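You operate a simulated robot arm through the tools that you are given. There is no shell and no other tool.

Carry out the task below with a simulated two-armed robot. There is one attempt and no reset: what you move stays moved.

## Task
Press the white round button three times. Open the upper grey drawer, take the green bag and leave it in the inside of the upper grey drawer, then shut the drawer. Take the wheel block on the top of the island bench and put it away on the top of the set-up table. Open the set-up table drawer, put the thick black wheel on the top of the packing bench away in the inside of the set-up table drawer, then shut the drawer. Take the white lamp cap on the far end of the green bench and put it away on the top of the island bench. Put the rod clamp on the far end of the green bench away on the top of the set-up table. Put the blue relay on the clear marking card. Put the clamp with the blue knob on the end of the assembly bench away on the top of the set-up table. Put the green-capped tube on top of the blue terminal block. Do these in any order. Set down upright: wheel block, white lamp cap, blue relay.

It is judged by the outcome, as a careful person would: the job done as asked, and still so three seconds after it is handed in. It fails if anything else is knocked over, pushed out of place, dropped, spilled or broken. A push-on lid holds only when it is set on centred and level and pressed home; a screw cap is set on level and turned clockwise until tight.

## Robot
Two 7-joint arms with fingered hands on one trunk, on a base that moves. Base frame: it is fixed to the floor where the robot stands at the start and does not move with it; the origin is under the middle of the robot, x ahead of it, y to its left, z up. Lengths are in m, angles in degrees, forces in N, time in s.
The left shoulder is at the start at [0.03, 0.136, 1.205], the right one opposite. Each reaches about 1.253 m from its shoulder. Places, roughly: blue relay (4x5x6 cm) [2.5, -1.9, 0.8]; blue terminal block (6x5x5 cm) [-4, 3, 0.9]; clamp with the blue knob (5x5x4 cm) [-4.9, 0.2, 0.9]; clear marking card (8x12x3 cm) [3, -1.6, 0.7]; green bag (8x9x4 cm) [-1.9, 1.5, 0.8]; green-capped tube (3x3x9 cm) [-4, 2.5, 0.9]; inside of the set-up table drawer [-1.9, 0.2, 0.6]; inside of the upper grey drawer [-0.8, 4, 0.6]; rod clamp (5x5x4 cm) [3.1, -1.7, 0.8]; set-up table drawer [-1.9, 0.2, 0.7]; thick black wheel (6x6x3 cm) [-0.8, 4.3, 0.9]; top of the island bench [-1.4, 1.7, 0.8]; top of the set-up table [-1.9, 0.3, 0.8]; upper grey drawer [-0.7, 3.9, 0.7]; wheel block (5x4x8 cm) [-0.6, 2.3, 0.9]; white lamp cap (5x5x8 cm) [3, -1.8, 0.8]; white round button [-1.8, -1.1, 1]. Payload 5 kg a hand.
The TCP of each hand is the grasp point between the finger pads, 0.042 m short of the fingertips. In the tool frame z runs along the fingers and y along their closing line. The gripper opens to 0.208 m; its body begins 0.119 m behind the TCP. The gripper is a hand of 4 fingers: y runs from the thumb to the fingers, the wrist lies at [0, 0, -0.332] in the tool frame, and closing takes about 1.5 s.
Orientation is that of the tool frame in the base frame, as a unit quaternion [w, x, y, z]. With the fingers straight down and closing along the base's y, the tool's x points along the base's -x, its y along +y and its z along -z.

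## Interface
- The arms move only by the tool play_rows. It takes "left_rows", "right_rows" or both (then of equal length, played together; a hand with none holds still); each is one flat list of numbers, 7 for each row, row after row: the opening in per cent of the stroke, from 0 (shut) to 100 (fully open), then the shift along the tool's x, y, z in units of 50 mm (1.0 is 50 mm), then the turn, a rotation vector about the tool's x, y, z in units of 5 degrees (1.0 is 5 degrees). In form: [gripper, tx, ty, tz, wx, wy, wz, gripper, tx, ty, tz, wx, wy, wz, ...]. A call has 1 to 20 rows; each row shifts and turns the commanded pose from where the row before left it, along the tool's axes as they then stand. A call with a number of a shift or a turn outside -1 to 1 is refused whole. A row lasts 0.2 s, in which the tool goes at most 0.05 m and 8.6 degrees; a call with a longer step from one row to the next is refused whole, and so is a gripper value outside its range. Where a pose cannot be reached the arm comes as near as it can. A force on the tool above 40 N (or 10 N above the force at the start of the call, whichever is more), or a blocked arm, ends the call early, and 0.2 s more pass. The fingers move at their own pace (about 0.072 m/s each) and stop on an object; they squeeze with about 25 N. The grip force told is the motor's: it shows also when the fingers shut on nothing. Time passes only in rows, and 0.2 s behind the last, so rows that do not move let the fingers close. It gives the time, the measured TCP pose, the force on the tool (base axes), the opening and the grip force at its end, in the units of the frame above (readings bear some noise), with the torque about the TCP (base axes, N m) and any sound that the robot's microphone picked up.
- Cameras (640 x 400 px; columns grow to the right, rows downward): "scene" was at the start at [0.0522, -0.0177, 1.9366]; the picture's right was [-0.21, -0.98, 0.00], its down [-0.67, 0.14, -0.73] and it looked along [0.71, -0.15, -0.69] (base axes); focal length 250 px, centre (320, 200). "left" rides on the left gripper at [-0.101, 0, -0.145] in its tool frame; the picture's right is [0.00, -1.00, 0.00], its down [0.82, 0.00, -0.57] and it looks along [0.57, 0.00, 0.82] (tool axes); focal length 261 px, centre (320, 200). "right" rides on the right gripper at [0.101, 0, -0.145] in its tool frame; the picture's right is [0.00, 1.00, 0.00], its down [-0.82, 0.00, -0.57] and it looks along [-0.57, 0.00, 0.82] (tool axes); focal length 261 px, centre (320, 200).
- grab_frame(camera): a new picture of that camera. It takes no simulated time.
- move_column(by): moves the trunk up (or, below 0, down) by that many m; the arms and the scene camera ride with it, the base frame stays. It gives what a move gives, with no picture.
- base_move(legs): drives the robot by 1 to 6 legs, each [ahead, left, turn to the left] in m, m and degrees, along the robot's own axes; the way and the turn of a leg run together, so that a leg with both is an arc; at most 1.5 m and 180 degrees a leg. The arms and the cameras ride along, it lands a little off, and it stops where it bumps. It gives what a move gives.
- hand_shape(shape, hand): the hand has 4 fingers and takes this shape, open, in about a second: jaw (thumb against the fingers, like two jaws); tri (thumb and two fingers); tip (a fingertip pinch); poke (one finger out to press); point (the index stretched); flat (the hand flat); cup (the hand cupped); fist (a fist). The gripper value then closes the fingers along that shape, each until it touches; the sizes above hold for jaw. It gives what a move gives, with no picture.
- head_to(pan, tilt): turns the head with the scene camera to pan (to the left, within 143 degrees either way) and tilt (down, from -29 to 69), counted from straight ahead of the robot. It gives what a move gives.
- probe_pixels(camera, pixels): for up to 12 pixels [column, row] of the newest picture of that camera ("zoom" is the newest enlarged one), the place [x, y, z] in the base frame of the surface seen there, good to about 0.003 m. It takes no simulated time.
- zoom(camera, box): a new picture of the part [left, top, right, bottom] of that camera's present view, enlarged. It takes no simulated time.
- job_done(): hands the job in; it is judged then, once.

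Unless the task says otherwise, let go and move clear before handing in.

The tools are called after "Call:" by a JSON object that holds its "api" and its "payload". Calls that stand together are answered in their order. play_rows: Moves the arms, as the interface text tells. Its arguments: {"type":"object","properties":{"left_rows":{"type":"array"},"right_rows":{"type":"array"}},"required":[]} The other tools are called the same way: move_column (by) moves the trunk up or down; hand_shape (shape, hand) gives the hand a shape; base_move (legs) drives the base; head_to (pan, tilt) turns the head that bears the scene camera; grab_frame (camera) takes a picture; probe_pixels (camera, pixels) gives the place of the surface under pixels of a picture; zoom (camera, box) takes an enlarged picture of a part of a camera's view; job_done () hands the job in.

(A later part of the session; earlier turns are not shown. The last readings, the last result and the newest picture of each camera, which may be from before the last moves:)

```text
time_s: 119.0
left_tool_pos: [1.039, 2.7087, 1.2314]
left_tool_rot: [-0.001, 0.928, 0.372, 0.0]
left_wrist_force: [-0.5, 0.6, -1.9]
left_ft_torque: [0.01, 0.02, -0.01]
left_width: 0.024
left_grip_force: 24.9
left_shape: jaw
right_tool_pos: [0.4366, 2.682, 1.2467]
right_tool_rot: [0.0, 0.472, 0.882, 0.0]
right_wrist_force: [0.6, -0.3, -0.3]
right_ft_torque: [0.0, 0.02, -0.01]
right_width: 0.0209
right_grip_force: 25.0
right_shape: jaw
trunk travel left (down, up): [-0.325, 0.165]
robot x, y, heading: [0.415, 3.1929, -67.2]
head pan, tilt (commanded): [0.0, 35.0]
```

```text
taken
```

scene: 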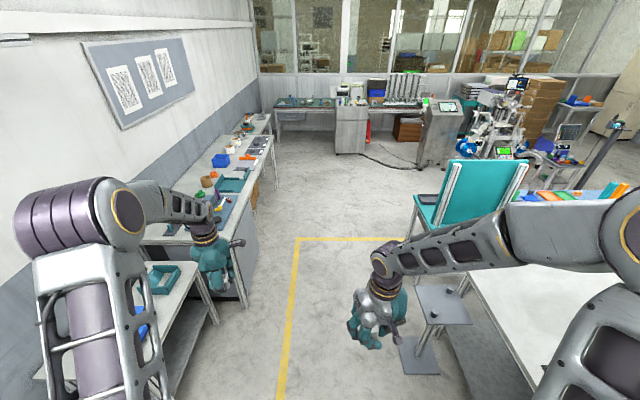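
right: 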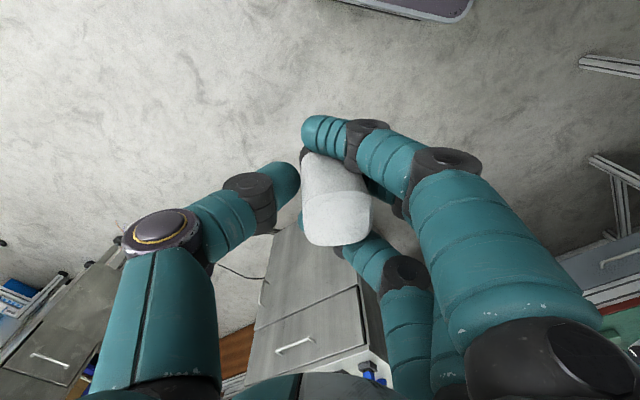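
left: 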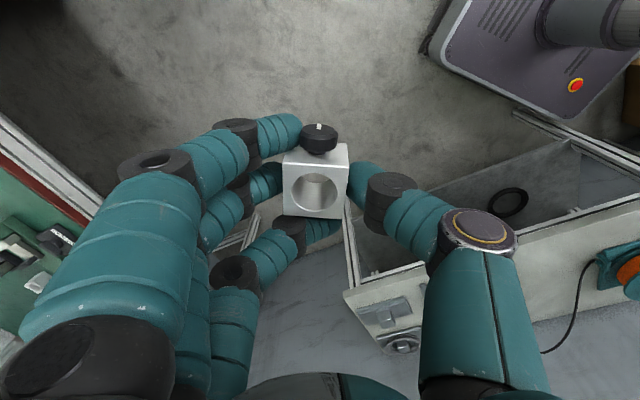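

Position is (0.42,3.19), facing the island's side. I'll back up a bit and strafe right into the aisle to stand by the wheel block.

Call:
{"api": "base_move", "payload": {"legs": [[-0.15, 0, 0], [0, -1.25, 0]]}}

Call:
{"api": "head_to", "payload": {"pan": 0, "tilt": 50}}

Call:
{"api": "grab_frame", "payload": {"camera": "scene"}}

```text
time_s: 126.2
left_tool_pos: [-0.1424, 2.3694, 1.2311]
left_tool_rot: [0.0, 0.923, 0.384, 0.0]
left_wrist_force: [0.4, 0.2, -1.4]
left_ft_torque: [0.02, -0.02, 0.04]
left_width: 0.0241
left_grip_force: 25.0
left_shape: jaw
right_tool_pos: [-0.7402, 2.3291, 1.248]
right_tool_rot: [0.0, 0.46, 0.888, 0.0]
right_wrist_force: [0.1, -0.2, -1.2]
right_ft_torque: [0.06, 0.0, -0.01]
right_width: 0.0209
right_grip_force: 24.8
right_shape: jaw
trunk travel left (down, up): [-0.325, 0.165]
robot x, y, heading: [-0.7802, 2.8399, -66.0]
head pan, tilt (commanded): [0.0, 35.0]
```

```text
time_s: 127.0
left_tool_pos: [-0.1412, 2.3702, 1.2311]
left_tool_rot: [-0.002, 0.924, 0.384, 0.0]
left_wrist_force: [0.5, 0.6, -1.7]
left_ft_torque: [-0.01, 0.01, 0.0]
left_width: 0.0241
left_grip_force: 25.6
left_shape: jaw
right_tool_pos: [-0.7405, 2.3297, 1.2471]
right_tool_rot: [0.0, 0.461, 0.887, 0.0]
right_wrist_force: [-0.7, -0.5, 0.1]
right_ft_torque: [-0.01, -0.01, 0.0]
right_width: 0.0209
right_grip_force: 24.9
right_shape: jaw
trunk travel left (down, up): [-0.325, 0.165]
robot x, y, heading: [-0.7747, 2.8369, -65.8]
head pan, tilt (commanded): [0.0, 50.0]
```

```text
taken
```

scene: 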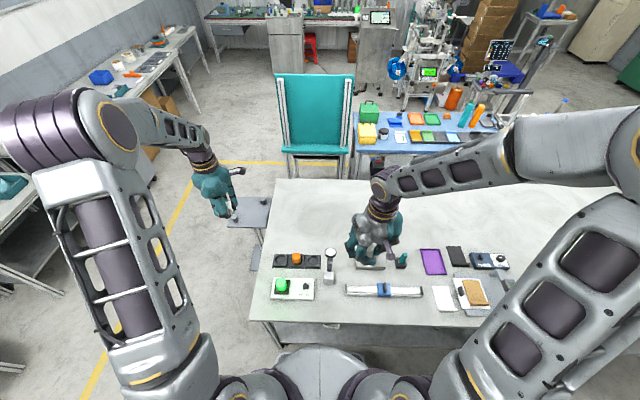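

I'm now at the island facing it; free white surface around (310,215). I'll zoom and probe candidate set-down spot and wheel block at (330,265).

Call:
{"api": "zoom", "payload": {"camera": "scene", "box": [240, 170, 520, 345]}}

Call:
{"api": "probe_pixels", "payload": {"camera": "scene", "pixels": [[315, 215], [340, 205], [330, 255], [327, 280], [300, 235], [345, 225], [275, 190], [250, 320], [470, 315], [480, 200]]}}

```text
2.29 times, centred on (380, 258) of scene
```

zoom: 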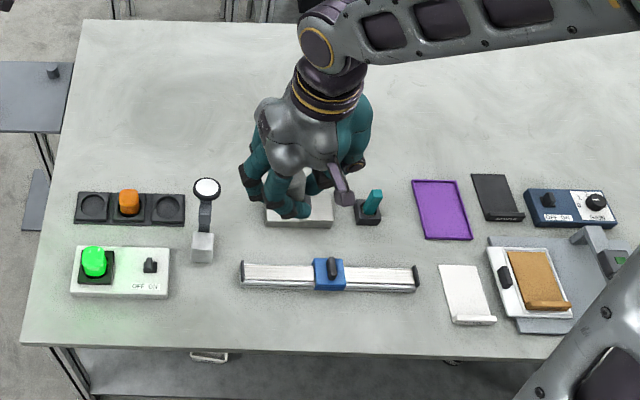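

```text
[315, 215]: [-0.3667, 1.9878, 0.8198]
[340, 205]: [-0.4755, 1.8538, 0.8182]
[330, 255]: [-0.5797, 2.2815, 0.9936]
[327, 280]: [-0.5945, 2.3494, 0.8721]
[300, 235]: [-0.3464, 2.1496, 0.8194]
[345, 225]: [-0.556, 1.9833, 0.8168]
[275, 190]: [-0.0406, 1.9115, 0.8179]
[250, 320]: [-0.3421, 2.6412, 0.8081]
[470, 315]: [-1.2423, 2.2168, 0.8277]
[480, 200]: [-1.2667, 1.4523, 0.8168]
```

The wheel block isn't clearly identified; the right hand hides some items. I'll move the right hand back and up a bit to see the bench and re-look with zoom.

Call:
{"api": "play_rows", "payload": {"right_rows": [10, 0, -1, 0, 0, 0, 0, 10, 0, -1, 0, 0, 0, 0, 10, 0, -1, 0, 0, 0, 0, 10, 0, -1, 0, 0, 0, 0, 10, 0, -1, 0, 0, 0, 0, 10, 0, -1, 0, 0, 0, 0]}}

Call:
{"api": "zoom", "payload": {"camera": "scene", "box": [250, 200, 450, 325]}}

Call:
{"api": "probe_pixels", "payload": {"camera": "zoom", "pixels": [[255, 160], [258, 215], [250, 245], [120, 155], [120, 220], [480, 175], [490, 200], [370, 170], [90, 290], [520, 215]]}}

```text
time_s: 128.4
left_tool_pos: [-0.1435, 2.3687, 1.2314]
left_tool_rot: [-0.001, 0.924, 0.383, 0.001]
left_wrist_force: [-0.8, -0.1, -1.6]
left_ft_torque: [0.13, -0.17, -0.02]
left_width: 0.0243
left_grip_force: 25.2
left_shape: jaw
right_tool_pos: [-0.9866, 2.1553, 1.2492]
right_tool_rot: [0.001, 0.46, 0.888, 0.002]
right_wrist_force: [0.6, -0.4, -0.9]
right_ft_torque: [0.05, -0.04, -0.01]
right_width: 0.0208
right_grip_force: 25.2
right_shape: jaw
trunk travel left (down, up): [-0.325, 0.165]
robot x, y, heading: [-0.773, 2.8324, -65.7]
head pan, tilt (commanded): [0.0, 50.0]
```

```text
3.20 times, centred on (350, 262) of scene
```

zoom: 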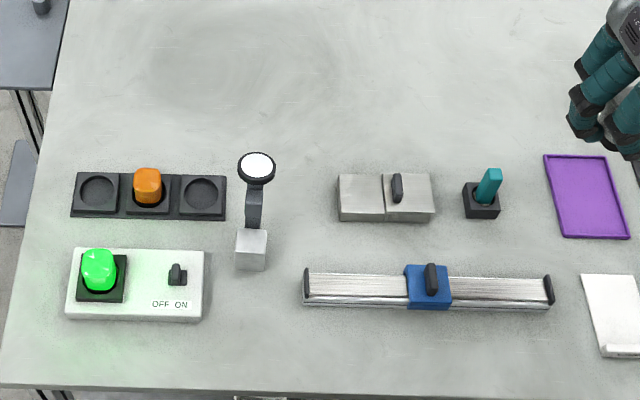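

```text
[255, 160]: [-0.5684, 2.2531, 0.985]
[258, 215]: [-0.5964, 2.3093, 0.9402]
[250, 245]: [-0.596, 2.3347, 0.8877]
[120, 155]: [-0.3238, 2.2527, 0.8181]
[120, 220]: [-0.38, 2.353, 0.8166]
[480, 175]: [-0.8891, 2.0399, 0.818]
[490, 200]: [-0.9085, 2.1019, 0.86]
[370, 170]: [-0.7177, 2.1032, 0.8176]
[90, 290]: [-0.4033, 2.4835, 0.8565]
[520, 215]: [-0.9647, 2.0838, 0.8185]
```

The item at zoom (250,245) with an arm and disc matches the given place (−0.6, 2.33). I'll look closer at it and at the remaining items on the island.

Call:
{"api": "zoom", "payload": {"camera": "scene", "box": [310, 240, 350, 290]}}

Call:
{"api": "grab_frame", "payload": {"camera": "left"}}

Call:
{"api": "grab_frame", "payload": {"camera": "right"}}

```text
8.00 times, centred on (330, 265) of scene
```

zoom: 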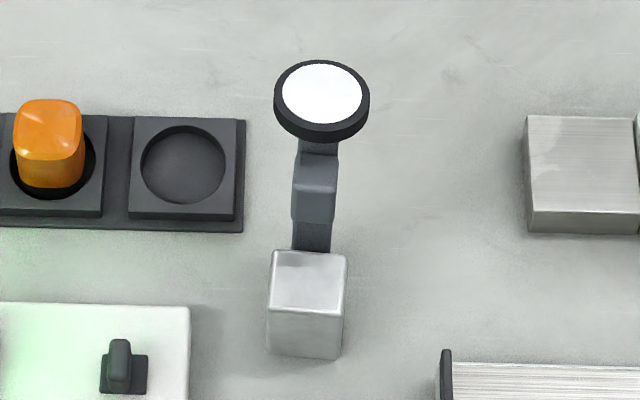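

```text
taken
```

left: 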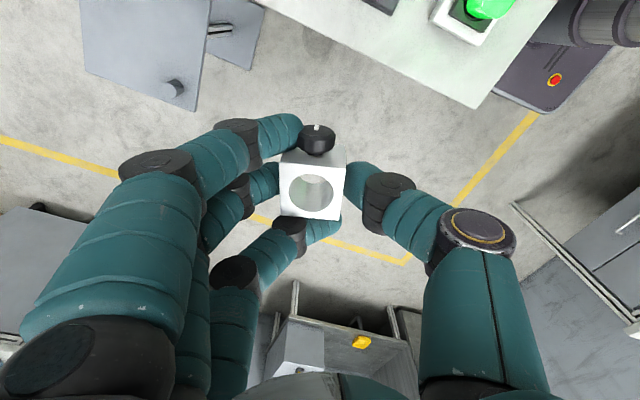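

```text
taken
```

right: 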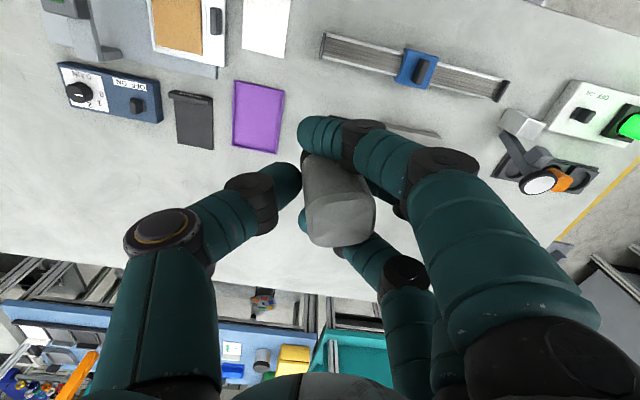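

I'll survey the rest of the island with the head turned right to compare candidates and find the green bag.

Call:
{"api": "head_to", "payload": {"pan": -45, "tilt": 35}}

Call:
{"api": "grab_frame", "payload": {"camera": "scene"}}

Call:
{"api": "zoom", "payload": {"camera": "scene", "box": [150, 120, 470, 320]}}

```text
time_s: 129.5
left_tool_pos: [-0.1405, 2.3705, 1.2305]
left_tool_rot: [-0.001, 0.924, 0.384, 0.0]
left_wrist_force: [-0.2, 0.3, -0.6]
left_ft_torque: [0.04, 0.02, -0.01]
left_width: 0.024
left_grip_force: 24.7
left_shape: jaw
right_tool_pos: [-0.9864, 2.1569, 1.2503]
right_tool_rot: [0.0, 0.461, 0.887, 0.0]
right_wrist_force: [-0.3, -1.4, -1.2]
right_ft_torque: [0.01, -0.01, 0.02]
right_width: 0.0206
right_grip_force: 25.3
right_shape: jaw
trunk travel left (down, up): [-0.325, 0.165]
robot x, y, heading: [-0.7785, 2.8362, -65.8]
head pan, tilt (commanded): [-45.0, 35.0]
```

```text
taken
```

scene: 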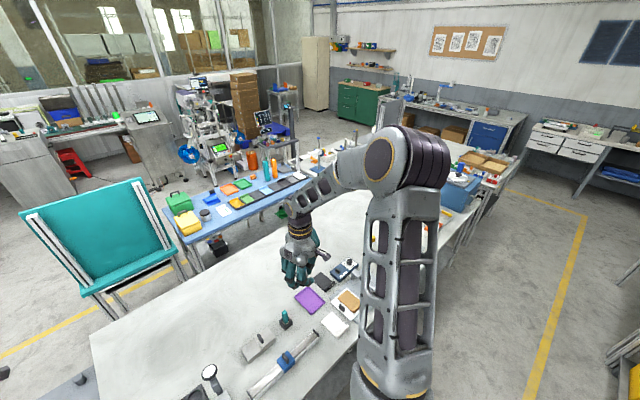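

```text
2.00 times, centred on (310, 220) of scene
```

zoom: 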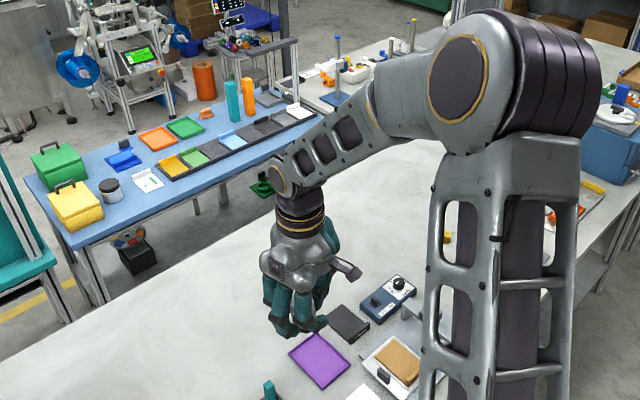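

Call:
{"api": "zoom", "payload": {"camera": "right", "box": [460, 80, 620, 210]}}

Call:
{"api": "zoom", "payload": {"camera": "scene", "box": [190, 310, 300, 400]}}

Call:
{"api": "probe_pixels", "payload": {"camera": "zoom", "pixels": [[80, 350], [115, 285], [400, 155], [540, 60], [350, 190]]}}

```text
3.08 times, centred on (540, 145) of right
```

zoom: 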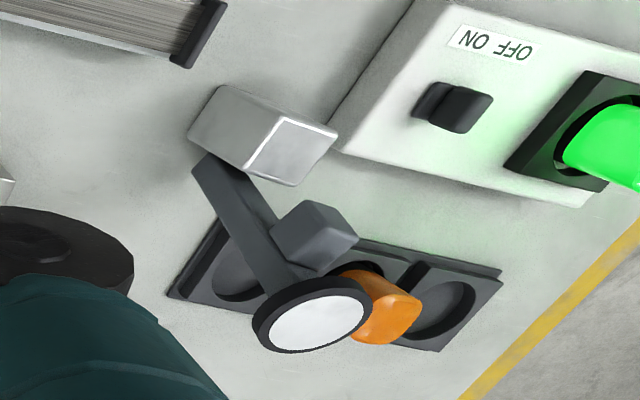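

```text
4.44 times, centred on (245, 355) of scene
```

zoom: 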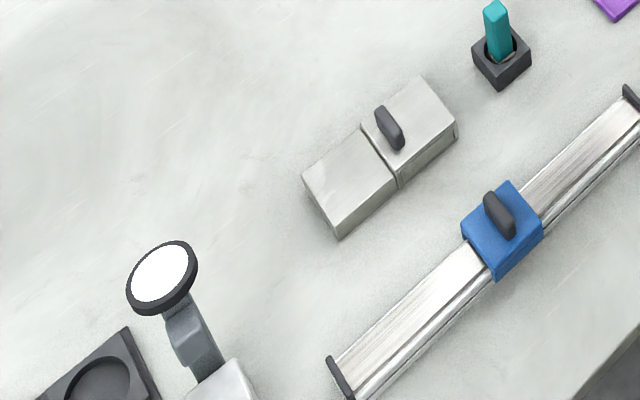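

```text
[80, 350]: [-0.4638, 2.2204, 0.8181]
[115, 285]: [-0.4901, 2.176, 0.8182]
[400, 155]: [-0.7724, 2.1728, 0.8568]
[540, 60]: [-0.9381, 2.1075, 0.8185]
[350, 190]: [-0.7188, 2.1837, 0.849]
```

I'll measure this item's parts: silver block, dark post, bracket and disc, to see whether they form one object.

Call:
{"api": "head_to", "payload": {"pan": -20, "tilt": 60}}

Call:
{"api": "grab_frame", "payload": {"camera": "scene"}}

Call:
{"api": "zoom", "payload": {"camera": "right", "box": [490, 95, 580, 200]}}

Call:
{"api": "probe_pixels", "payload": {"camera": "zoom", "pixels": [[130, 80], [200, 130], [240, 150], [170, 200], [140, 160], [160, 230], [210, 280], [270, 235], [260, 330], [120, 170], [130, 190], [250, 215]]}}

```text
time_s: 130.4
left_tool_pos: [-0.142, 2.3704, 1.2311]
left_tool_rot: [0.0, 0.924, 0.383, 0.0]
left_wrist_force: [-0.1, 0.7, -2.2]
left_ft_torque: [0.03, 0.0, 0.02]
left_width: 0.0242
left_grip_force: 25.2
left_shape: jaw
right_tool_pos: [-0.9844, 2.1555, 1.25]
right_tool_rot: [0.0, 0.46, 0.888, 0.0]
right_wrist_force: [-0.2, 0.0, -1.3]
right_ft_torque: [-0.01, -0.03, -0.04]
right_width: 0.0209
right_grip_force: 25.1
right_shape: jaw
trunk travel left (down, up): [-0.325, 0.165]
robot x, y, heading: [-0.7778, 2.8337, -65.8]
head pan, tilt (commanded): [-20.0, 60.0]
```

```text
taken
```

scene: 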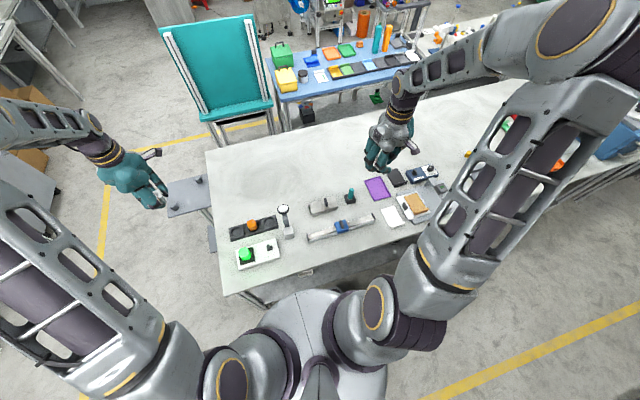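

```text
3.81 times, centred on (535, 148) of right
```

zoom: 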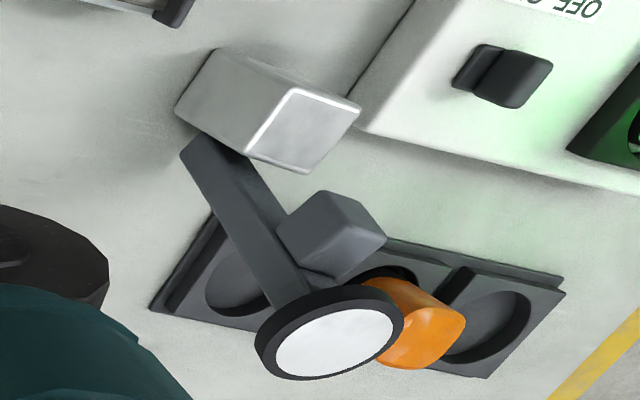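

```text
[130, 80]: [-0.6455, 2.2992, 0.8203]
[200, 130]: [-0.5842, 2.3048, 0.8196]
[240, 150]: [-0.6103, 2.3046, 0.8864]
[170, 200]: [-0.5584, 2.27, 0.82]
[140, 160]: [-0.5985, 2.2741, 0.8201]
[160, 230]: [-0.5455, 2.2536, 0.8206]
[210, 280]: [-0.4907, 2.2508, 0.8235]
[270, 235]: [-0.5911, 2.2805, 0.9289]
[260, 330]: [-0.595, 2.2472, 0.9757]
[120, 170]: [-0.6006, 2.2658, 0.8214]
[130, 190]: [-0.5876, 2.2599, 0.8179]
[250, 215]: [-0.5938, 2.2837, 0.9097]
```

Call:
{"api": "probe_pixels", "payload": {"camera": "zoom", "pixels": [[200, 155], [210, 170], [225, 185], [240, 210], [260, 240], [290, 280], [220, 90], [250, 120], [305, 130], [330, 120], [280, 155], [330, 230]]}}

Call:
{"api": "zoom", "payload": {"camera": "scene", "box": [260, 190, 320, 260]}}

```text
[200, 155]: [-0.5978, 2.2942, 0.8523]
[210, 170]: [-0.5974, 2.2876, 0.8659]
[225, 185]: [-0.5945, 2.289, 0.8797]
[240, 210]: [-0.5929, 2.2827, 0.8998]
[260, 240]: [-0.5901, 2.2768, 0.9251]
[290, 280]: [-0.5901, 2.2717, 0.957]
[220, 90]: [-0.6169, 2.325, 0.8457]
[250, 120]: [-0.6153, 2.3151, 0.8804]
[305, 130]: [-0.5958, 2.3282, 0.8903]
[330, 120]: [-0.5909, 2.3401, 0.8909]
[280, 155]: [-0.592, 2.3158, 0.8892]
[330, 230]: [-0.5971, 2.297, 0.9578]
```

```text
5.71 times, centred on (290, 225) of scene
```

zoom: 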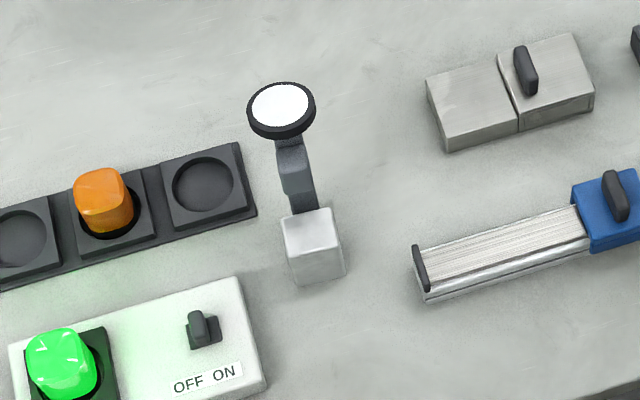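

The arm with disc is attached to the silver block – a single "wheel block" at (−0.597,2.328). First I'll set down the lamp cap; let me measure how the cap leans in the right hand.

Call:
{"api": "zoom", "payload": {"camera": "right", "box": [270, 120, 410, 270]}}

Call:
{"api": "probe_pixels", "payload": {"camera": "zoom", "pixels": [[270, 215], [380, 190], [280, 320], [385, 310], [330, 250], [250, 150], [300, 140], [260, 250], [240, 110], [330, 310], [330, 215]]}}

```text
2.67 times, centred on (340, 195) of right
```

zoom: 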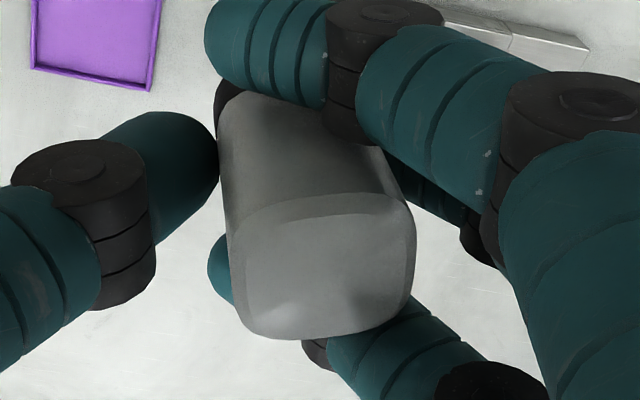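

```text
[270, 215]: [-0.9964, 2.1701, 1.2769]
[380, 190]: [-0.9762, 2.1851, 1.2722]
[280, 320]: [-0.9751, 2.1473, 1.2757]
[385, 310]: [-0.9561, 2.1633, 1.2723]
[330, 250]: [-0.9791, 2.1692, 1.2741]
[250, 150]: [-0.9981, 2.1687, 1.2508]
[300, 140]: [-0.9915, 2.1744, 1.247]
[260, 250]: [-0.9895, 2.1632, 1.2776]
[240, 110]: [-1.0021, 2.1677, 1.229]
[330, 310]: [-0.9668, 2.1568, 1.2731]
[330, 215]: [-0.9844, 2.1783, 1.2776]
```

The cap leans ~9° toward the fingers' side, as before. I'll carry it over a free spot near (−0.70,1.97), tilt to level, and check.

Call:
{"api": "play_rows", "payload": {"right_rows": [10, -0.719, 0.259, 0.444, 0, 0, 0, 10, -0.719, 0.259, 0.444, 0, 0, 0, 10, -0.719, 0.259, 0.444, 0, 0, 0, 10, -0.719, 0.259, 0.444, 0, 0, 0, 10, -0.719, 0.259, 0.444, 0, 0, 0, 10, -0.719, 0.259, 0.444, 0, 0, 0, 10, -0.719, 0.259, 0.444, 0, 0, 0, 10, -0.719, 0.259, 0.444, 0, 0, 0, 10, -0.719, 0.259, 0.444, 0, 0, 0, 10, 0, 0, 0, -0.9, 0, 0, 10, 0, 0, 0, -0.9, 0, 0]}}

Call:
{"api": "grab_frame", "payload": {"camera": "right"}}

Call:
{"api": "probe_pixels", "payload": {"camera": "right", "pixels": [[321, 203], [362, 194], [325, 240], [365, 238], [344, 216], [344, 205], [344, 238], [330, 218], [360, 220]]}}

```text
time_s: 132.8
left_tool_pos: [-0.1416, 2.3702, 1.2305]
left_tool_rot: [-0.001, 0.924, 0.383, 0.0]
left_wrist_force: [-0.3, 0.7, -1.4]
left_ft_torque: [0.1, -0.01, 0.02]
left_width: 0.0242
left_grip_force: 24.7
left_shape: jaw
right_tool_pos: [-0.6999, 1.9585, 1.0472]
right_tool_rot: [0.036, 0.458, 0.885, 0.069]
right_wrist_force: [1.0, -0.7, -0.5]
right_ft_torque: [-0.01, 0.12, 0.03]
right_width: 0.0205
right_grip_force: 24.9
right_shape: jaw
trunk travel left (down, up): [-0.325, 0.165]
robot x, y, heading: [-0.7743, 2.8386, -65.9]
head pan, tilt (commanded): [-20.0, 60.0]
```

```text
taken
```

right: 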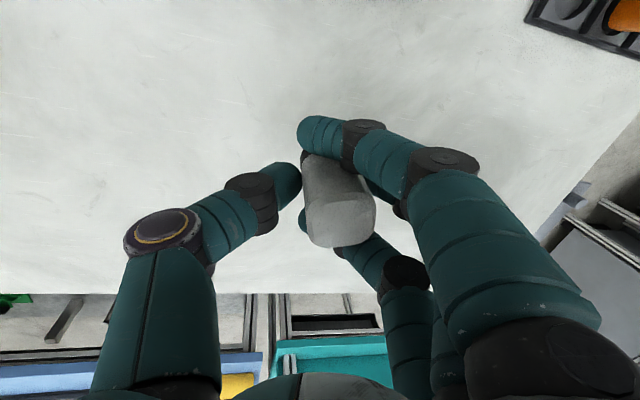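

```text
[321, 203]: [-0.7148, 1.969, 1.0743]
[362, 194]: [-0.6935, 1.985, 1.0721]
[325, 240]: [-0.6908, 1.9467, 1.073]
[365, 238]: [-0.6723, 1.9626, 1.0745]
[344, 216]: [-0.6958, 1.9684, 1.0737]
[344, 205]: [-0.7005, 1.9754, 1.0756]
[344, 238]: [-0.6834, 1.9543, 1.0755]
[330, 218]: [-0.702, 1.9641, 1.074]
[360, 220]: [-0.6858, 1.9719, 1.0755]
```

Level now. I'll lower it 16.5 cm, then in small steps until it touches.

Call:
{"api": "play_rows", "payload": {"right_rows": [10, 0, -0.129, 0.815, 0, 0, 0, 10, 0, -0.129, 0.815, 0, 0, 0, 10, 0, -0.129, 0.815, 0, 0, 0, 10, 0, -0.129, 0.815, 0, 0, 0, 10, 0, -0.0094, 0.0593, 0, 0, 0, 10, 0, -0.0094, 0.0593, 0, 0, 0]}}

Call:
{"api": "play_rows", "payload": {"right_rows": [10, 0, -0.0062, 0.0395, 0, 0, 0, 10, 0, -0.0062, 0.0395, 0, 0, 0, 10, 0, -0.0062, 0.0395, 0, 0, 0]}}

```text
time_s: 134.2
left_tool_pos: [-0.14, 2.3698, 1.2315]
left_tool_rot: [-0.001, 0.924, 0.383, 0.0]
left_wrist_force: [0.4, -1.3, -1.1]
left_ft_torque: [0.06, 0.02, 0.01]
left_width: 0.0243
left_grip_force: 25.1
left_shape: jaw
right_tool_pos: [-0.7023, 1.9604, 0.875]
right_tool_rot: [0.036, 0.46, 0.885, 0.07]
right_wrist_force: [-0.7, -0.8, -0.2]
right_ft_torque: [0.05, -0.03, 0.03]
right_width: 0.0209
right_grip_force: 24.9
right_shape: jaw
trunk travel left (down, up): [-0.325, 0.165]
robot x, y, heading: [-0.7769, 2.8365, -65.9]
head pan, tilt (commanded): [-20.0, 60.0]
```

```text
time_s: 135.0
left_tool_pos: [-0.1415, 2.3702, 1.23]
left_tool_rot: [0.0, 0.923, 0.384, -0.001]
left_wrist_force: [0.2, 0.2, -1.1]
left_ft_torque: [0.03, 0.01, 0.0]
left_width: 0.0242
left_grip_force: 25.2
left_shape: jaw
right_tool_pos: [-0.703, 1.9589, 0.8705]
right_tool_rot: [0.036, 0.459, 0.885, 0.07]
right_wrist_force: [-0.1, -0.3, -0.7]
right_ft_torque: [0.03, 0.02, 0.02]
right_width: 0.0209
right_grip_force: 25.4
right_shape: jaw
trunk travel left (down, up): [-0.325, 0.165]
robot x, y, heading: [-0.7788, 2.8381, -65.8]
head pan, tilt (commanded): [-20.0, 60.0]
```

Call:
{"api": "play_rows", "payload": {"right_rows": [10, 0, -0.0062, 0.0395, 0, 0, 0, 10, 0, -0.0062, 0.0395, 0, 0, 0]}}

```text
time_s: 135.6
left_tool_pos: [-0.1417, 2.371, 1.2315]
left_tool_rot: [0.0, 0.924, 0.383, -0.001]
left_wrist_force: [0.5, 0.4, -1.0]
left_ft_torque: [0.0, -0.01, 0.0]
left_width: 0.0242
left_grip_force: 24.7
left_shape: jaw
right_tool_pos: [-0.7042, 1.9598, 0.8669]
right_tool_rot: [0.037, 0.461, 0.884, 0.07]
right_wrist_force: [0.8, -0.1, 1.8]
right_ft_torque: [-0.02, 0.08, 0.0]
right_width: 0.0211
right_grip_force: 25.0
right_shape: jaw
trunk travel left (down, up): [-0.325, 0.165]
robot x, y, heading: [-0.7798, 2.8343, -65.8]
head pan, tilt (commanded): [-20.0, 60.0]
```

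Just touching (force rising). One more small step, then open gradually.

Call:
{"api": "play_rows", "payload": {"right_rows": [10, 0, -0.004, 0.026, 0, 0, 0, 12, 0, 0, 0, 0, 0, 0, 14, 0, 0, 0, 0, 0, 0, 17, 0, 0, 0, 0, 0, 0, 20, 0, 0, 0, 0, 0, 0, 24, 0, 0, 0, 0, 0, 0, 28, 0, 0, 0, 0, 0, 0, 32, 0, 0, 0, 0, 0, 0, 36, 0, 0, 0, 0, 0, 0]}}

Call:
{"api": "grab_frame", "payload": {"camera": "right"}}

```text
time_s: 137.6
left_tool_pos: [-0.1419, 2.372, 1.2314]
left_tool_rot: [0.001, 0.923, 0.384, 0.0]
left_wrist_force: [-0.1, -0.1, -1.5]
left_ft_torque: [-0.02, 0.02, 0.03]
left_width: 0.0239
left_grip_force: 24.6
left_shape: jaw
right_tool_pos: [-0.7019, 1.9606, 0.8672]
right_tool_rot: [0.037, 0.459, 0.885, 0.069]
right_wrist_force: [5.5, 3.4, 19.2]
right_ft_torque: [-0.21, 0.31, 0.0]
right_width: 0.0677
right_grip_force: 0.2
right_shape: jaw
trunk travel left (down, up): [-0.325, 0.165]
robot x, y, heading: [-0.7789, 2.8395, -66.1]
head pan, tilt (commanded): [-20.0, 60.0]
```

```text
taken
```

right: 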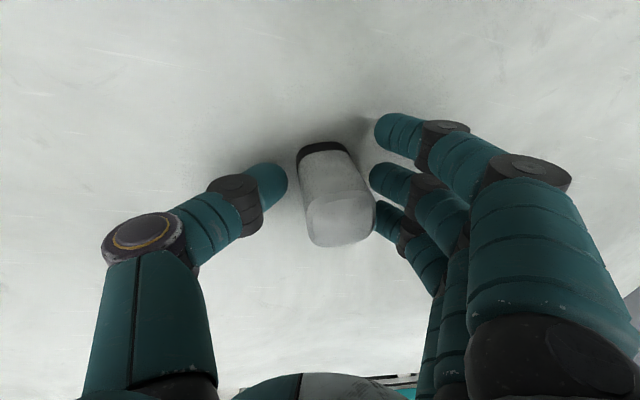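

The cap stands free at (335,195), closer to the fingers; thumb tip presses on the bench. I'll rise slightly, centre, and then lift clear.

Call:
{"api": "play_rows", "payload": {"right_rows": [36, 0, 0.016, -0.1, 0, 0, 0, 40, 0, 0.1, -0.02, 0, 0, 0, 44, 0, 0.1, -0.02, 0, 0, 0, 44, 0, 0.06, -0.4, 0, 0, 0, 44, 0, 0.12, -0.79, 0, 0, 0, 44, 0, 0.12, -0.79, 0, 0, 0, 44, 0, 0.12, -0.79, 0, 0, 0, 44, 0, 0.12, -0.79, 0, 0, 0]}}

Call:
{"api": "grab_frame", "payload": {"camera": "right"}}

Call:
{"api": "grab_frame", "payload": {"camera": "scene"}}

```text
time_s: 139.4
left_tool_pos: [-0.1414, 2.3711, 1.2317]
left_tool_rot: [0.001, 0.924, 0.383, 0.0]
left_wrist_force: [0.6, 1.2, -1.6]
left_ft_torque: [-0.09, 0.04, -0.01]
left_width: 0.0239
left_grip_force: 25.1
left_shape: jaw
right_tool_pos: [-0.6979, 1.9656, 1.0538]
right_tool_rot: [0.036, 0.459, 0.885, 0.07]
right_wrist_force: [0.0, 1.1, -1.4]
right_ft_torque: [-0.2, 0.0, 0.01]
right_width: 0.091
right_grip_force: 0.1
right_shape: jaw
trunk travel left (down, up): [-0.325, 0.165]
robot x, y, heading: [-0.7776, 2.836, -65.8]
head pan, tilt (commanded): [-20.0, 60.0]
```

```text
taken
```

right: 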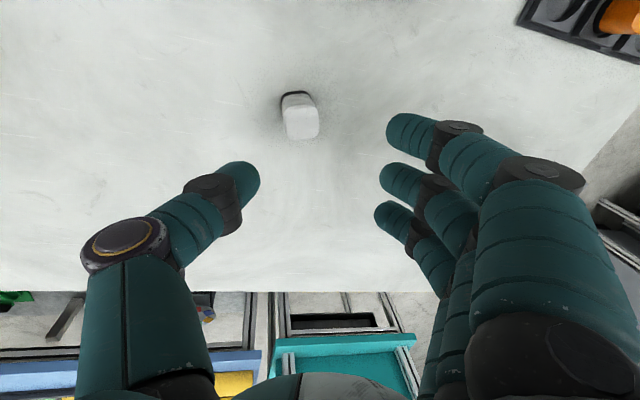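

```text
taken
```

scene: 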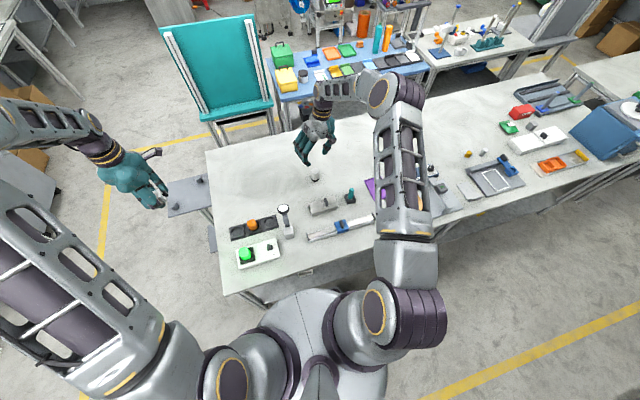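

The lamp cap stands upright on the island at (315,177). Next I'll get the wheel block's block geometry while raising the right hand back to level.

Call:
{"api": "play_rows", "payload": {"right_rows": [60, 0, 0.1, -0.79, 0.9, 0, 0, 60, 0, 0.05, -0.79, 0.9, 0, 0, 60, 0, 0, -0.9, 0, 0, 0, 60, 0, 0, -0.9, 0, 0, 0]}}

Call:
{"api": "zoom", "payload": {"camera": "scene", "box": [265, 195, 310, 250]}}

Call:
{"api": "probe_pixels", "payload": {"camera": "zoom", "pixels": [[290, 250], [345, 240], [300, 285], [355, 275], [320, 265], [300, 320], [350, 310], [255, 90], [300, 75], [270, 120], [310, 110], [290, 180]]}}

```text
time_s: 140.4
left_tool_pos: [-0.141, 2.374, 1.2317]
left_tool_rot: [0.0, 0.924, 0.384, 0.0]
left_wrist_force: [-0.4, 1.7, -1.2]
left_ft_torque: [-0.17, 0.02, -0.04]
left_width: 0.0244
left_grip_force: 24.8
left_shape: jaw
right_tool_pos: [-0.6975, 1.966, 1.2237]
right_tool_rot: [0.0, 0.461, 0.888, 0.0]
right_wrist_force: [0.4, 1.3, -1.0]
right_ft_torque: [-0.21, 0.02, 0.01]
right_width: 0.1243
right_grip_force: 0.2
right_shape: jaw
trunk travel left (down, up): [-0.325, 0.165]
robot x, y, heading: [-0.7775, 2.836, -65.8]
head pan, tilt (commanded): [-20.0, 60.0]
```

```text
7.27 times, centred on (288, 222) of scene
```

zoom: 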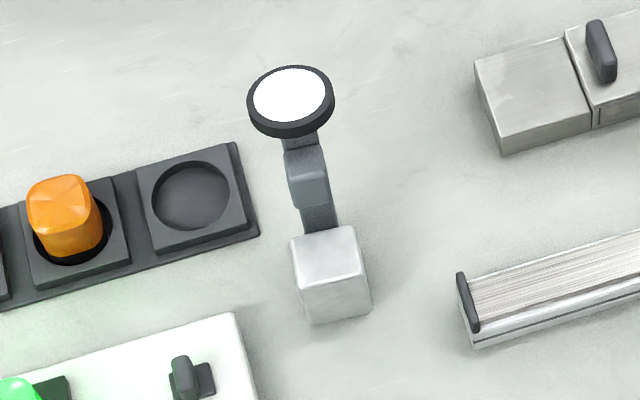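

```text
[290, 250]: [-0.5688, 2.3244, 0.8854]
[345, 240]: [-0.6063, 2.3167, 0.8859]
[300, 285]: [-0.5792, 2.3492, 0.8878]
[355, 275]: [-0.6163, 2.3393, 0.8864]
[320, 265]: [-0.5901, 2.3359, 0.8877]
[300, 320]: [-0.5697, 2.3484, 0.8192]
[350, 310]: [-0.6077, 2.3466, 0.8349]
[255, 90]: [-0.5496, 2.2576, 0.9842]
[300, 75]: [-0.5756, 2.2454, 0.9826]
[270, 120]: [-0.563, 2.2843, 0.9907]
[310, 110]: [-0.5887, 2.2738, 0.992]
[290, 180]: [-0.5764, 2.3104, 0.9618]
```

Block top centre is about (−0.593,2.332,0.887) with arm/disc on its far side. I'll turn the right hand to the block's yaw and position it above, then look.

Call:
{"api": "play_rows", "payload": {"right_rows": [50, 0, 0, 0, 0, 0, 0.85, 45, 0, 0, 0, 0, 0, 0.85, 45, 0, 0, 0, 0, 0, 0.85, 45, 0, 0, 0, 0, 0, 0.85, 45, 0.803, 0.53, 0, 0, 0, 0, 45, 0.803, 0.53, 0, 0, 0, 0, 45, 0.803, 0.53, 0, 0, 0, 0, 45, 0.803, 0.53, 0, 0, 0, 0, 45, 0.803, 0.53, 0, 0, 0, 0, 45, 0.803, 0.53, 0, 0, 0, 0, 45, 0.803, 0.53, 0, 0, 0, 0, 45, 0.803, 0.53, 0, 0, 0, 0, 45, 0, 0, 0.8, 0, 0, 0, 45, 0, 0, 0.8, 0, 0, 0]}}

Call:
{"api": "grab_frame", "payload": {"camera": "right"}}

Call:
{"api": "zoom", "payload": {"camera": "scene", "box": [230, 140, 370, 260]}}

```text
time_s: 143.4
left_tool_pos: [-0.1414, 2.3704, 1.23]
left_tool_rot: [-0.001, 0.923, 0.384, 0.0]
left_wrist_force: [0.6, 1.0, -2.2]
left_ft_torque: [0.01, 0.06, -0.01]
left_width: 0.0243
left_grip_force: 25.2
left_shape: jaw
right_tool_pos: [-0.5961, 2.3314, 1.1444]
right_tool_rot: [0.001, 0.587, 0.81, -0.001]
right_wrist_force: [0.0, 0.3, 0.7]
right_ft_torque: [0.03, 0.09, 0.03]
right_width: 0.094
right_grip_force: 0.1
right_shape: jaw
trunk travel left (down, up): [-0.325, 0.165]
robot x, y, heading: [-0.7749, 2.8357, -66.0]
head pan, tilt (commanded): [-20.0, 60.0]
```

```text
taken
```

right: 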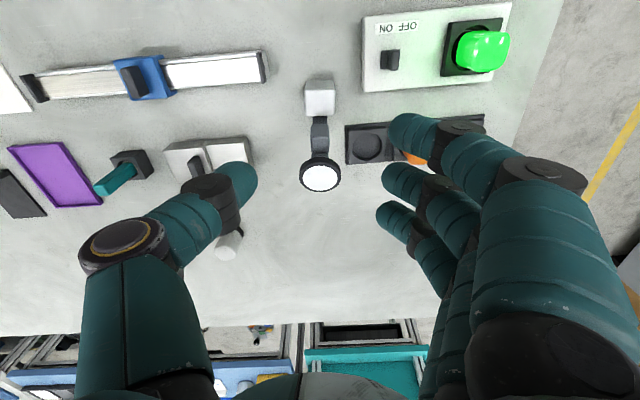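

```text
3.33 times, centred on (300, 200) of scene
```

zoom: 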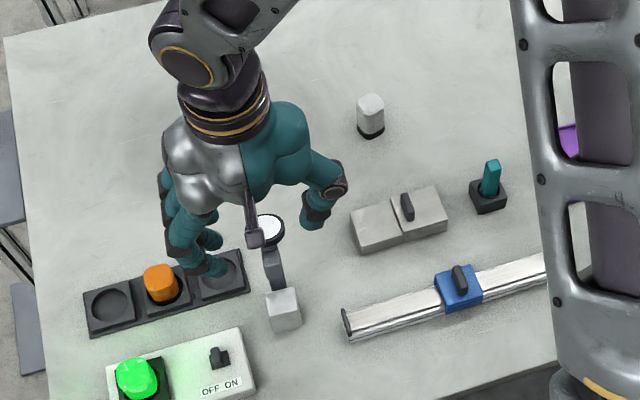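

Block at (320,95) and disc at (320,175) line up between thumb and fingers. I'll probe the heights of the neighbours under the fingers (socket strip and switch box).

Call:
{"api": "probe_pixels", "payload": {"camera": "right", "pixels": [[350, 145], [350, 160], [365, 127], [365, 85], [365, 25], [320, 95], [307, 90], [333, 90], [308, 110], [333, 110], [320, 178], [390, 60]]}}

```text
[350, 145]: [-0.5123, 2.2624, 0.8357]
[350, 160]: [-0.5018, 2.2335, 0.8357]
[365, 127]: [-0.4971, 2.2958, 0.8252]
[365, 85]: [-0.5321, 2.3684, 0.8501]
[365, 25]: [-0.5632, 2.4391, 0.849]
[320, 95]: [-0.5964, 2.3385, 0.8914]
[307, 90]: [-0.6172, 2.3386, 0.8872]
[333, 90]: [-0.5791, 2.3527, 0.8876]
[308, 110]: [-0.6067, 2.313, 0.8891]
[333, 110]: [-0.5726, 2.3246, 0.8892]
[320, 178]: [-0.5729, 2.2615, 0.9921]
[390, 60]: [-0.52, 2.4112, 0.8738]
```

Neighbours: strip top 0.836, switch box 0.85; fingers will clear them with a 33% opening. Descending to z≈0.96 first.

Call:
{"api": "play_rows", "payload": {"right_rows": [33, 0.02, 0.04, 0, 0, 0, 0, 33, 0, 0, 0.3, 0, 0, 0, 33, 0, 0, 0.85, 0, 0, 0, 33, 0, 0, 0.85, 0, 0, 0, 33, 0, 0, 0.85, 0, 0, 0, 33, 0, 0, 0.85, 0, 0, 0]}}

Call:
{"api": "grab_frame", "payload": {"camera": "right"}}

Call:
{"api": "zoom", "payload": {"camera": "scene", "box": [240, 180, 340, 260]}}

```text
time_s: 144.8
left_tool_pos: [-0.141, 2.3691, 1.2298]
left_tool_rot: [-0.001, 0.923, 0.384, 0.0]
left_wrist_force: [0.9, -0.3, -2.3]
left_ft_torque: [0.08, 0.06, -0.03]
left_width: 0.0244
left_grip_force: 24.8
left_shape: jaw
right_tool_pos: [-0.592, 2.3332, 0.9586]
right_tool_rot: [0.0, 0.587, 0.81, 0.0]
right_wrist_force: [0.8, -0.9, 0.0]
right_ft_torque: [0.13, 0.12, -0.01]
right_width: 0.0692
right_grip_force: 0.0
right_shape: jaw
trunk travel left (down, up): [-0.325, 0.165]
robot x, y, heading: [-0.7761, 2.8373, -65.9]
head pan, tilt (commanded): [-20.0, 60.0]
```

```text
taken
```

right: 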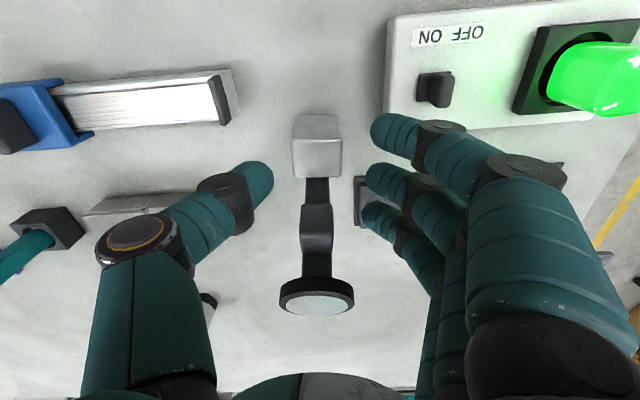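

```text
5.00 times, centred on (290, 220) of scene
```

zoom: 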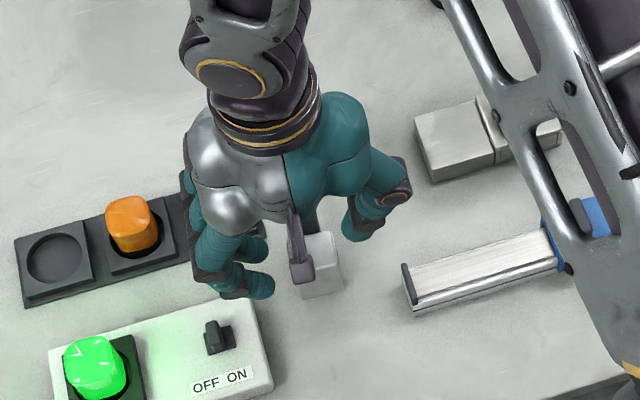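

Clearances look tight but fine near the switch box; I'll go down to TCP z≈0.888 (tips above the box top) and close.

Call:
{"api": "play_rows", "payload": {"right_rows": [32, 0, 0, 0.5, 0, 0, 0, 32, 0, 0, 0.5, 0, 0, 0, 32, 0, 0, 0.41, 0, 0, 0]}}

Call:
{"api": "grab_frame", "payload": {"camera": "right"}}

```text
time_s: 145.6
left_tool_pos: [-0.1419, 2.3708, 1.2312]
left_tool_rot: [-0.001, 0.924, 0.383, -0.001]
left_wrist_force: [-0.8, 0.2, -2.4]
left_ft_torque: [0.05, 0.01, 0.02]
left_width: 0.0244
left_grip_force: 25.1
left_shape: jaw
right_tool_pos: [-0.5941, 2.3357, 0.8866]
right_tool_rot: [0.0, 0.587, 0.809, 0.0]
right_wrist_force: [0.5, -1.0, 1.1]
right_ft_torque: [0.06, 0.1, 0.0]
right_width: 0.0669
right_grip_force: 0.1
right_shape: jaw
trunk travel left (down, up): [-0.325, 0.165]
robot x, y, heading: [-0.7721, 2.8396, -65.7]
head pan, tilt (commanded): [-20.0, 60.0]
```

```text
taken
```

right: 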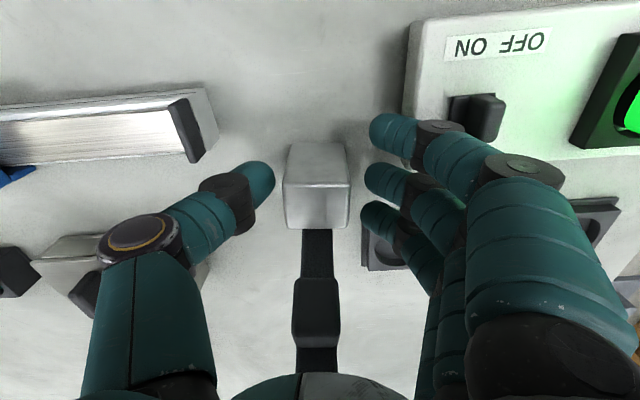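

No contact; block is centred at (318,185). Closing on the block.

Call:
{"api": "play_rows", "payload": {"right_rows": [10, 0, 0, 0, 0, 0, 0, 10, 0, 0, 0, 0, 0, 0, 10, 0, 0, 0, 0, 0, 0, 10, 0, 0, 0, 0, 0, 0, 10, 0, 0, 0, 0, 0, 0]}}

Call:
{"api": "grab_frame", "payload": {"camera": "right"}}

```text
time_s: 146.8
left_tool_pos: [-0.1423, 2.3718, 1.2308]
left_tool_rot: [0.0, 0.924, 0.383, -0.001]
left_wrist_force: [0.4, 0.2, -1.7]
left_ft_torque: [0.05, -0.04, -0.01]
left_width: 0.0243
left_grip_force: 24.8
left_shape: jaw
right_tool_pos: [-0.594, 2.336, 0.888]
right_tool_rot: [0.001, 0.587, 0.81, 0.001]
right_wrist_force: [-2.1, 0.2, 0.0]
right_ft_torque: [0.04, 0.03, 0.02]
right_width: 0.0269
right_grip_force: 24.6
right_shape: jaw
trunk travel left (down, up): [-0.325, 0.165]
robot x, y, heading: [-0.7781, 2.839, -65.9]
head pan, tilt (commanded): [-20.0, 60.0]
```

```text
taken
```

right: 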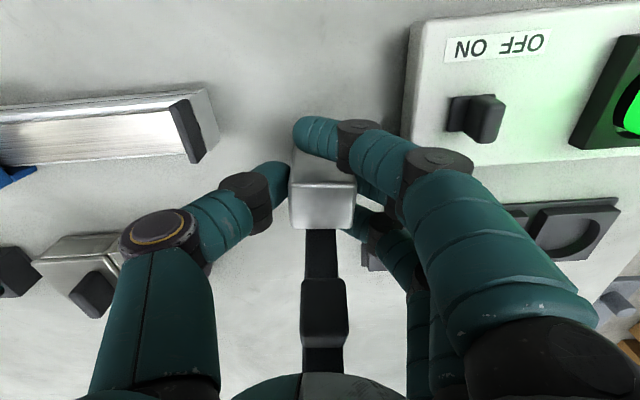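

Gripped with 25 N and little displacement. I'll lift gently and check whether the whole item comes along.

Call:
{"api": "play_rows", "payload": {"right_rows": [10, 0, 0, -0.2, 0, 0, 0, 10, 0, 0, -0.3, 0, 0, 0, 10, 0, 0, -0.5, 0, 0, 0]}}

Call:
{"api": "grab_frame", "payload": {"camera": "right"}}

Call:
{"api": "zoom", "payload": {"camera": "scene", "box": [240, 170, 340, 260]}}

```text
time_s: 147.6
left_tool_pos: [-0.1412, 2.3709, 1.2322]
left_tool_rot: [-0.001, 0.924, 0.383, -0.001]
left_wrist_force: [0.1, 0.5, -1.7]
left_ft_torque: [-0.02, -0.02, 0.0]
left_width: 0.0242
left_grip_force: 24.7
left_shape: jaw
right_tool_pos: [-0.5943, 2.3352, 0.9394]
right_tool_rot: [0.0, 0.588, 0.809, 0.0]
right_wrist_force: [-2.2, 1.3, -8.3]
right_ft_torque: [0.03, -0.06, 0.0]
right_width: 0.0261
right_grip_force: 25.2
right_shape: jaw
trunk travel left (down, up): [-0.325, 0.165]
robot x, y, heading: [-0.7764, 2.8364, -65.9]
head pan, tilt (commanded): [-20.0, 60.0]
```

```text
taken
```

right: 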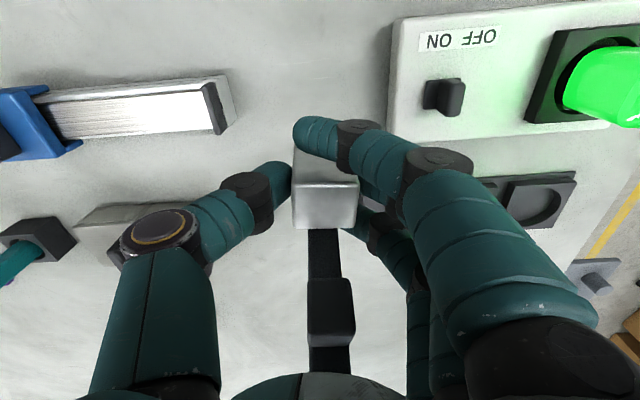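

```text
4.44 times, centred on (290, 215) of scene
```

zoom: 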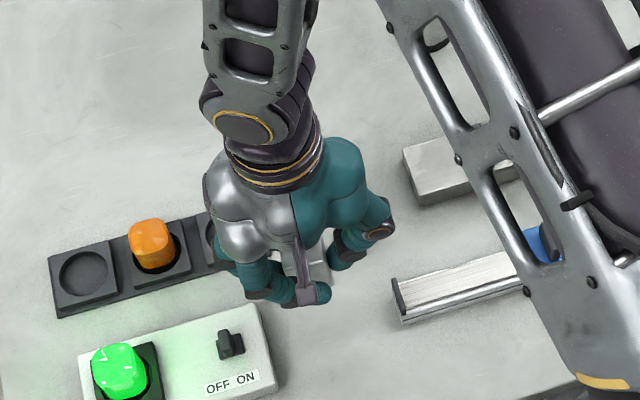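

The wheel block comes up whole (~0.7 kg). I'll raise it to travel height and drive back out of the aisle around the right end, turning in the open area.

Call:
{"api": "play_rows", "payload": {"right_rows": [10, 0, 0, -0.8, 0, 0, 0, 10, 0, 0, -0.8, 0, 0, 0, 10, 0, 0, -0.8, 0, 0, 0, 10, 0, 0, -0.8, 0, 0, 0, 10, 0, 0, -0.8, 0, 0, 0, 10, 0, 0, -0.8, 0, 0, 0, 10, 0, 0, -0.8, 0, 0, 0]}}

Call:
{"api": "base_move", "payload": {"legs": [[-0.05, 0, -1], [0, 1.3, 0]]}}

Call:
{"api": "grab_frame", "payload": {"camera": "scene"}}

Call:
{"api": "grab_frame", "payload": {"camera": "right"}}

```text
time_s: 149.2
left_tool_pos: [-0.1407, 2.3714, 1.2321]
left_tool_rot: [0.0, 0.923, 0.384, 0.0]
left_wrist_force: [0.2, 0.7, -1.0]
left_ft_torque: [-0.03, -0.03, 0.01]
left_width: 0.0243
left_grip_force: 25.2
left_shape: jaw
right_tool_pos: [-0.5943, 2.3382, 1.2174]
right_tool_rot: [0.001, 0.588, 0.809, 0.0]
right_wrist_force: [-1.3, 0.9, -8.2]
right_ft_torque: [0.01, -0.06, -0.03]
right_width: 0.026
right_grip_force: 24.9
right_shape: jaw
trunk travel left (down, up): [-0.325, 0.165]
robot x, y, heading: [-0.7769, 2.8361, -65.7]
head pan, tilt (commanded): [-20.0, 60.0]
```

```text
time_s: 156.2
left_tool_pos: [1.0218, 2.9312, 1.23]
left_tool_rot: [0.0, 0.925, 0.381, -0.001]
left_wrist_force: [-0.3, -0.4, -1.3]
left_ft_torque: [0.0, 0.06, -0.01]
left_width: 0.0242
left_grip_force: 24.7
left_shape: jaw
right_tool_pos: [0.5693, 2.8991, 1.2165]
right_tool_rot: [0.001, 0.589, 0.808, 0.0]
right_wrist_force: [0.0, 0.2, -6.7]
right_ft_torque: [0.1, 0.1, 0.01]
right_width: 0.026
right_grip_force: 24.8
right_shape: jaw
trunk travel left (down, up): [-0.325, 0.165]
robot x, y, heading: [0.3848, 3.3995, -65.9]
head pan, tilt (commanded): [-20.0, 60.0]
```

```text
taken
```

scene: 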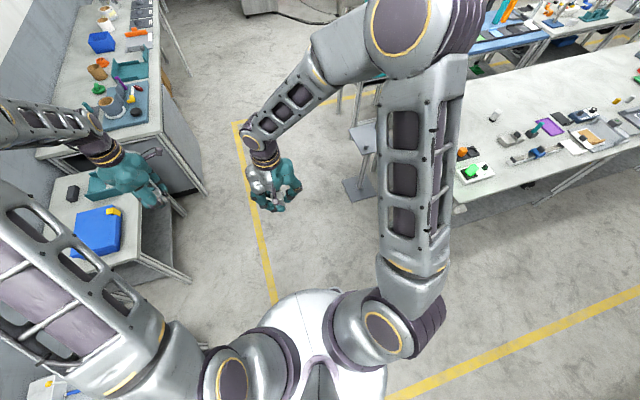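

```text
taken
```

right: 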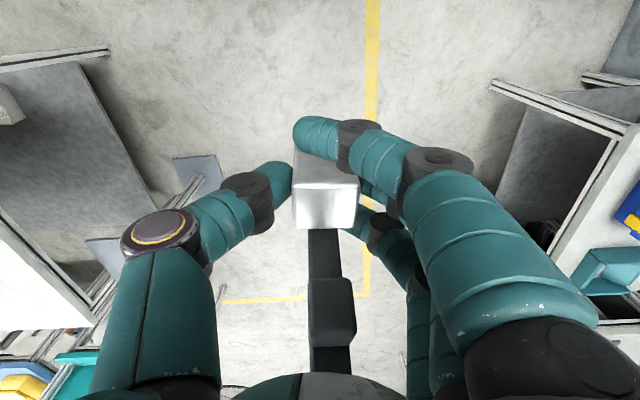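

I'm out at (0.38,3.40) in the side aisle. I'll drive forward along it and make the turn in the open floor near the start area.

Call:
{"api": "base_move", "payload": {"legs": [[0, -0.12, -1], [1.5, 0, 0], [1.5, 0, 0], [0, 0, -90], [0, 0, -90]]}}

Call:
{"api": "head_to", "payload": {"pan": 30, "tilt": 35}}

Call:
{"api": "grab_frame", "payload": {"camera": "scene"}}

```text
time_s: 179.0
left_tool_pos: [0.7072, 1.0918, 1.2319]
left_tool_rot: [0.001, -0.331, 0.944, -0.001]
left_wrist_force: [0.5, 0.5, -1.4]
left_ft_torque: [-0.05, 0.01, 0.0]
left_width: 0.0235
left_grip_force: 25.0
left_shape: jaw
right_tool_pos: [1.1603, 1.0757, 1.2161]
right_tool_rot: [0.0, 0.776, -0.631, -0.001]
right_wrist_force: [-0.9, 0.1, -7.2]
right_ft_torque: [-0.11, -0.05, 0.04]
right_width: 0.0256
right_grip_force: 25.2
right_shape: jaw
trunk travel left (down, up): [-0.325, 0.165]
robot x, y, heading: [1.2857, 0.5608, 107.5]
head pan, tilt (commanded): [-20.0, 60.0]
```

```text
time_s: 180.2
left_tool_pos: [0.7065, 1.0925, 1.2307]
left_tool_rot: [0.001, -0.331, 0.944, -0.001]
left_wrist_force: [0.1, 0.0, -1.8]
left_ft_torque: [0.0, 0.0, -0.01]
left_width: 0.0236
left_grip_force: 25.7
left_shape: jaw
right_tool_pos: [1.1598, 1.076, 1.2165]
right_tool_rot: [0.001, 0.775, -0.632, 0.0]
right_wrist_force: [-0.5, -0.3, -7.0]
right_ft_torque: [-0.09, -0.05, -0.01]
right_width: 0.026
right_grip_force: 24.9
right_shape: jaw
trunk travel left (down, up): [-0.325, 0.165]
robot x, y, heading: [1.2898, 0.5563, 107.9]
head pan, tilt (commanded): [30.0, 35.0]
```

```text
taken
```

scene: 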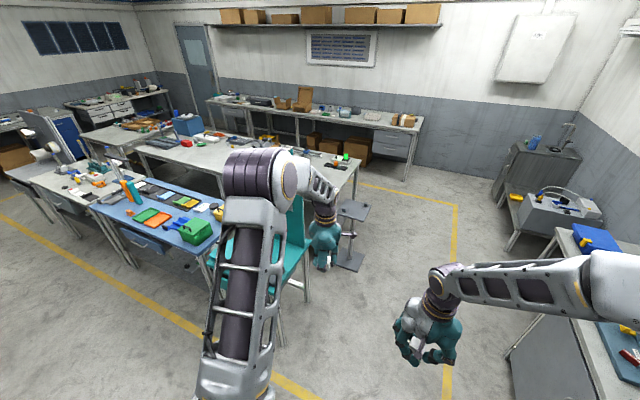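

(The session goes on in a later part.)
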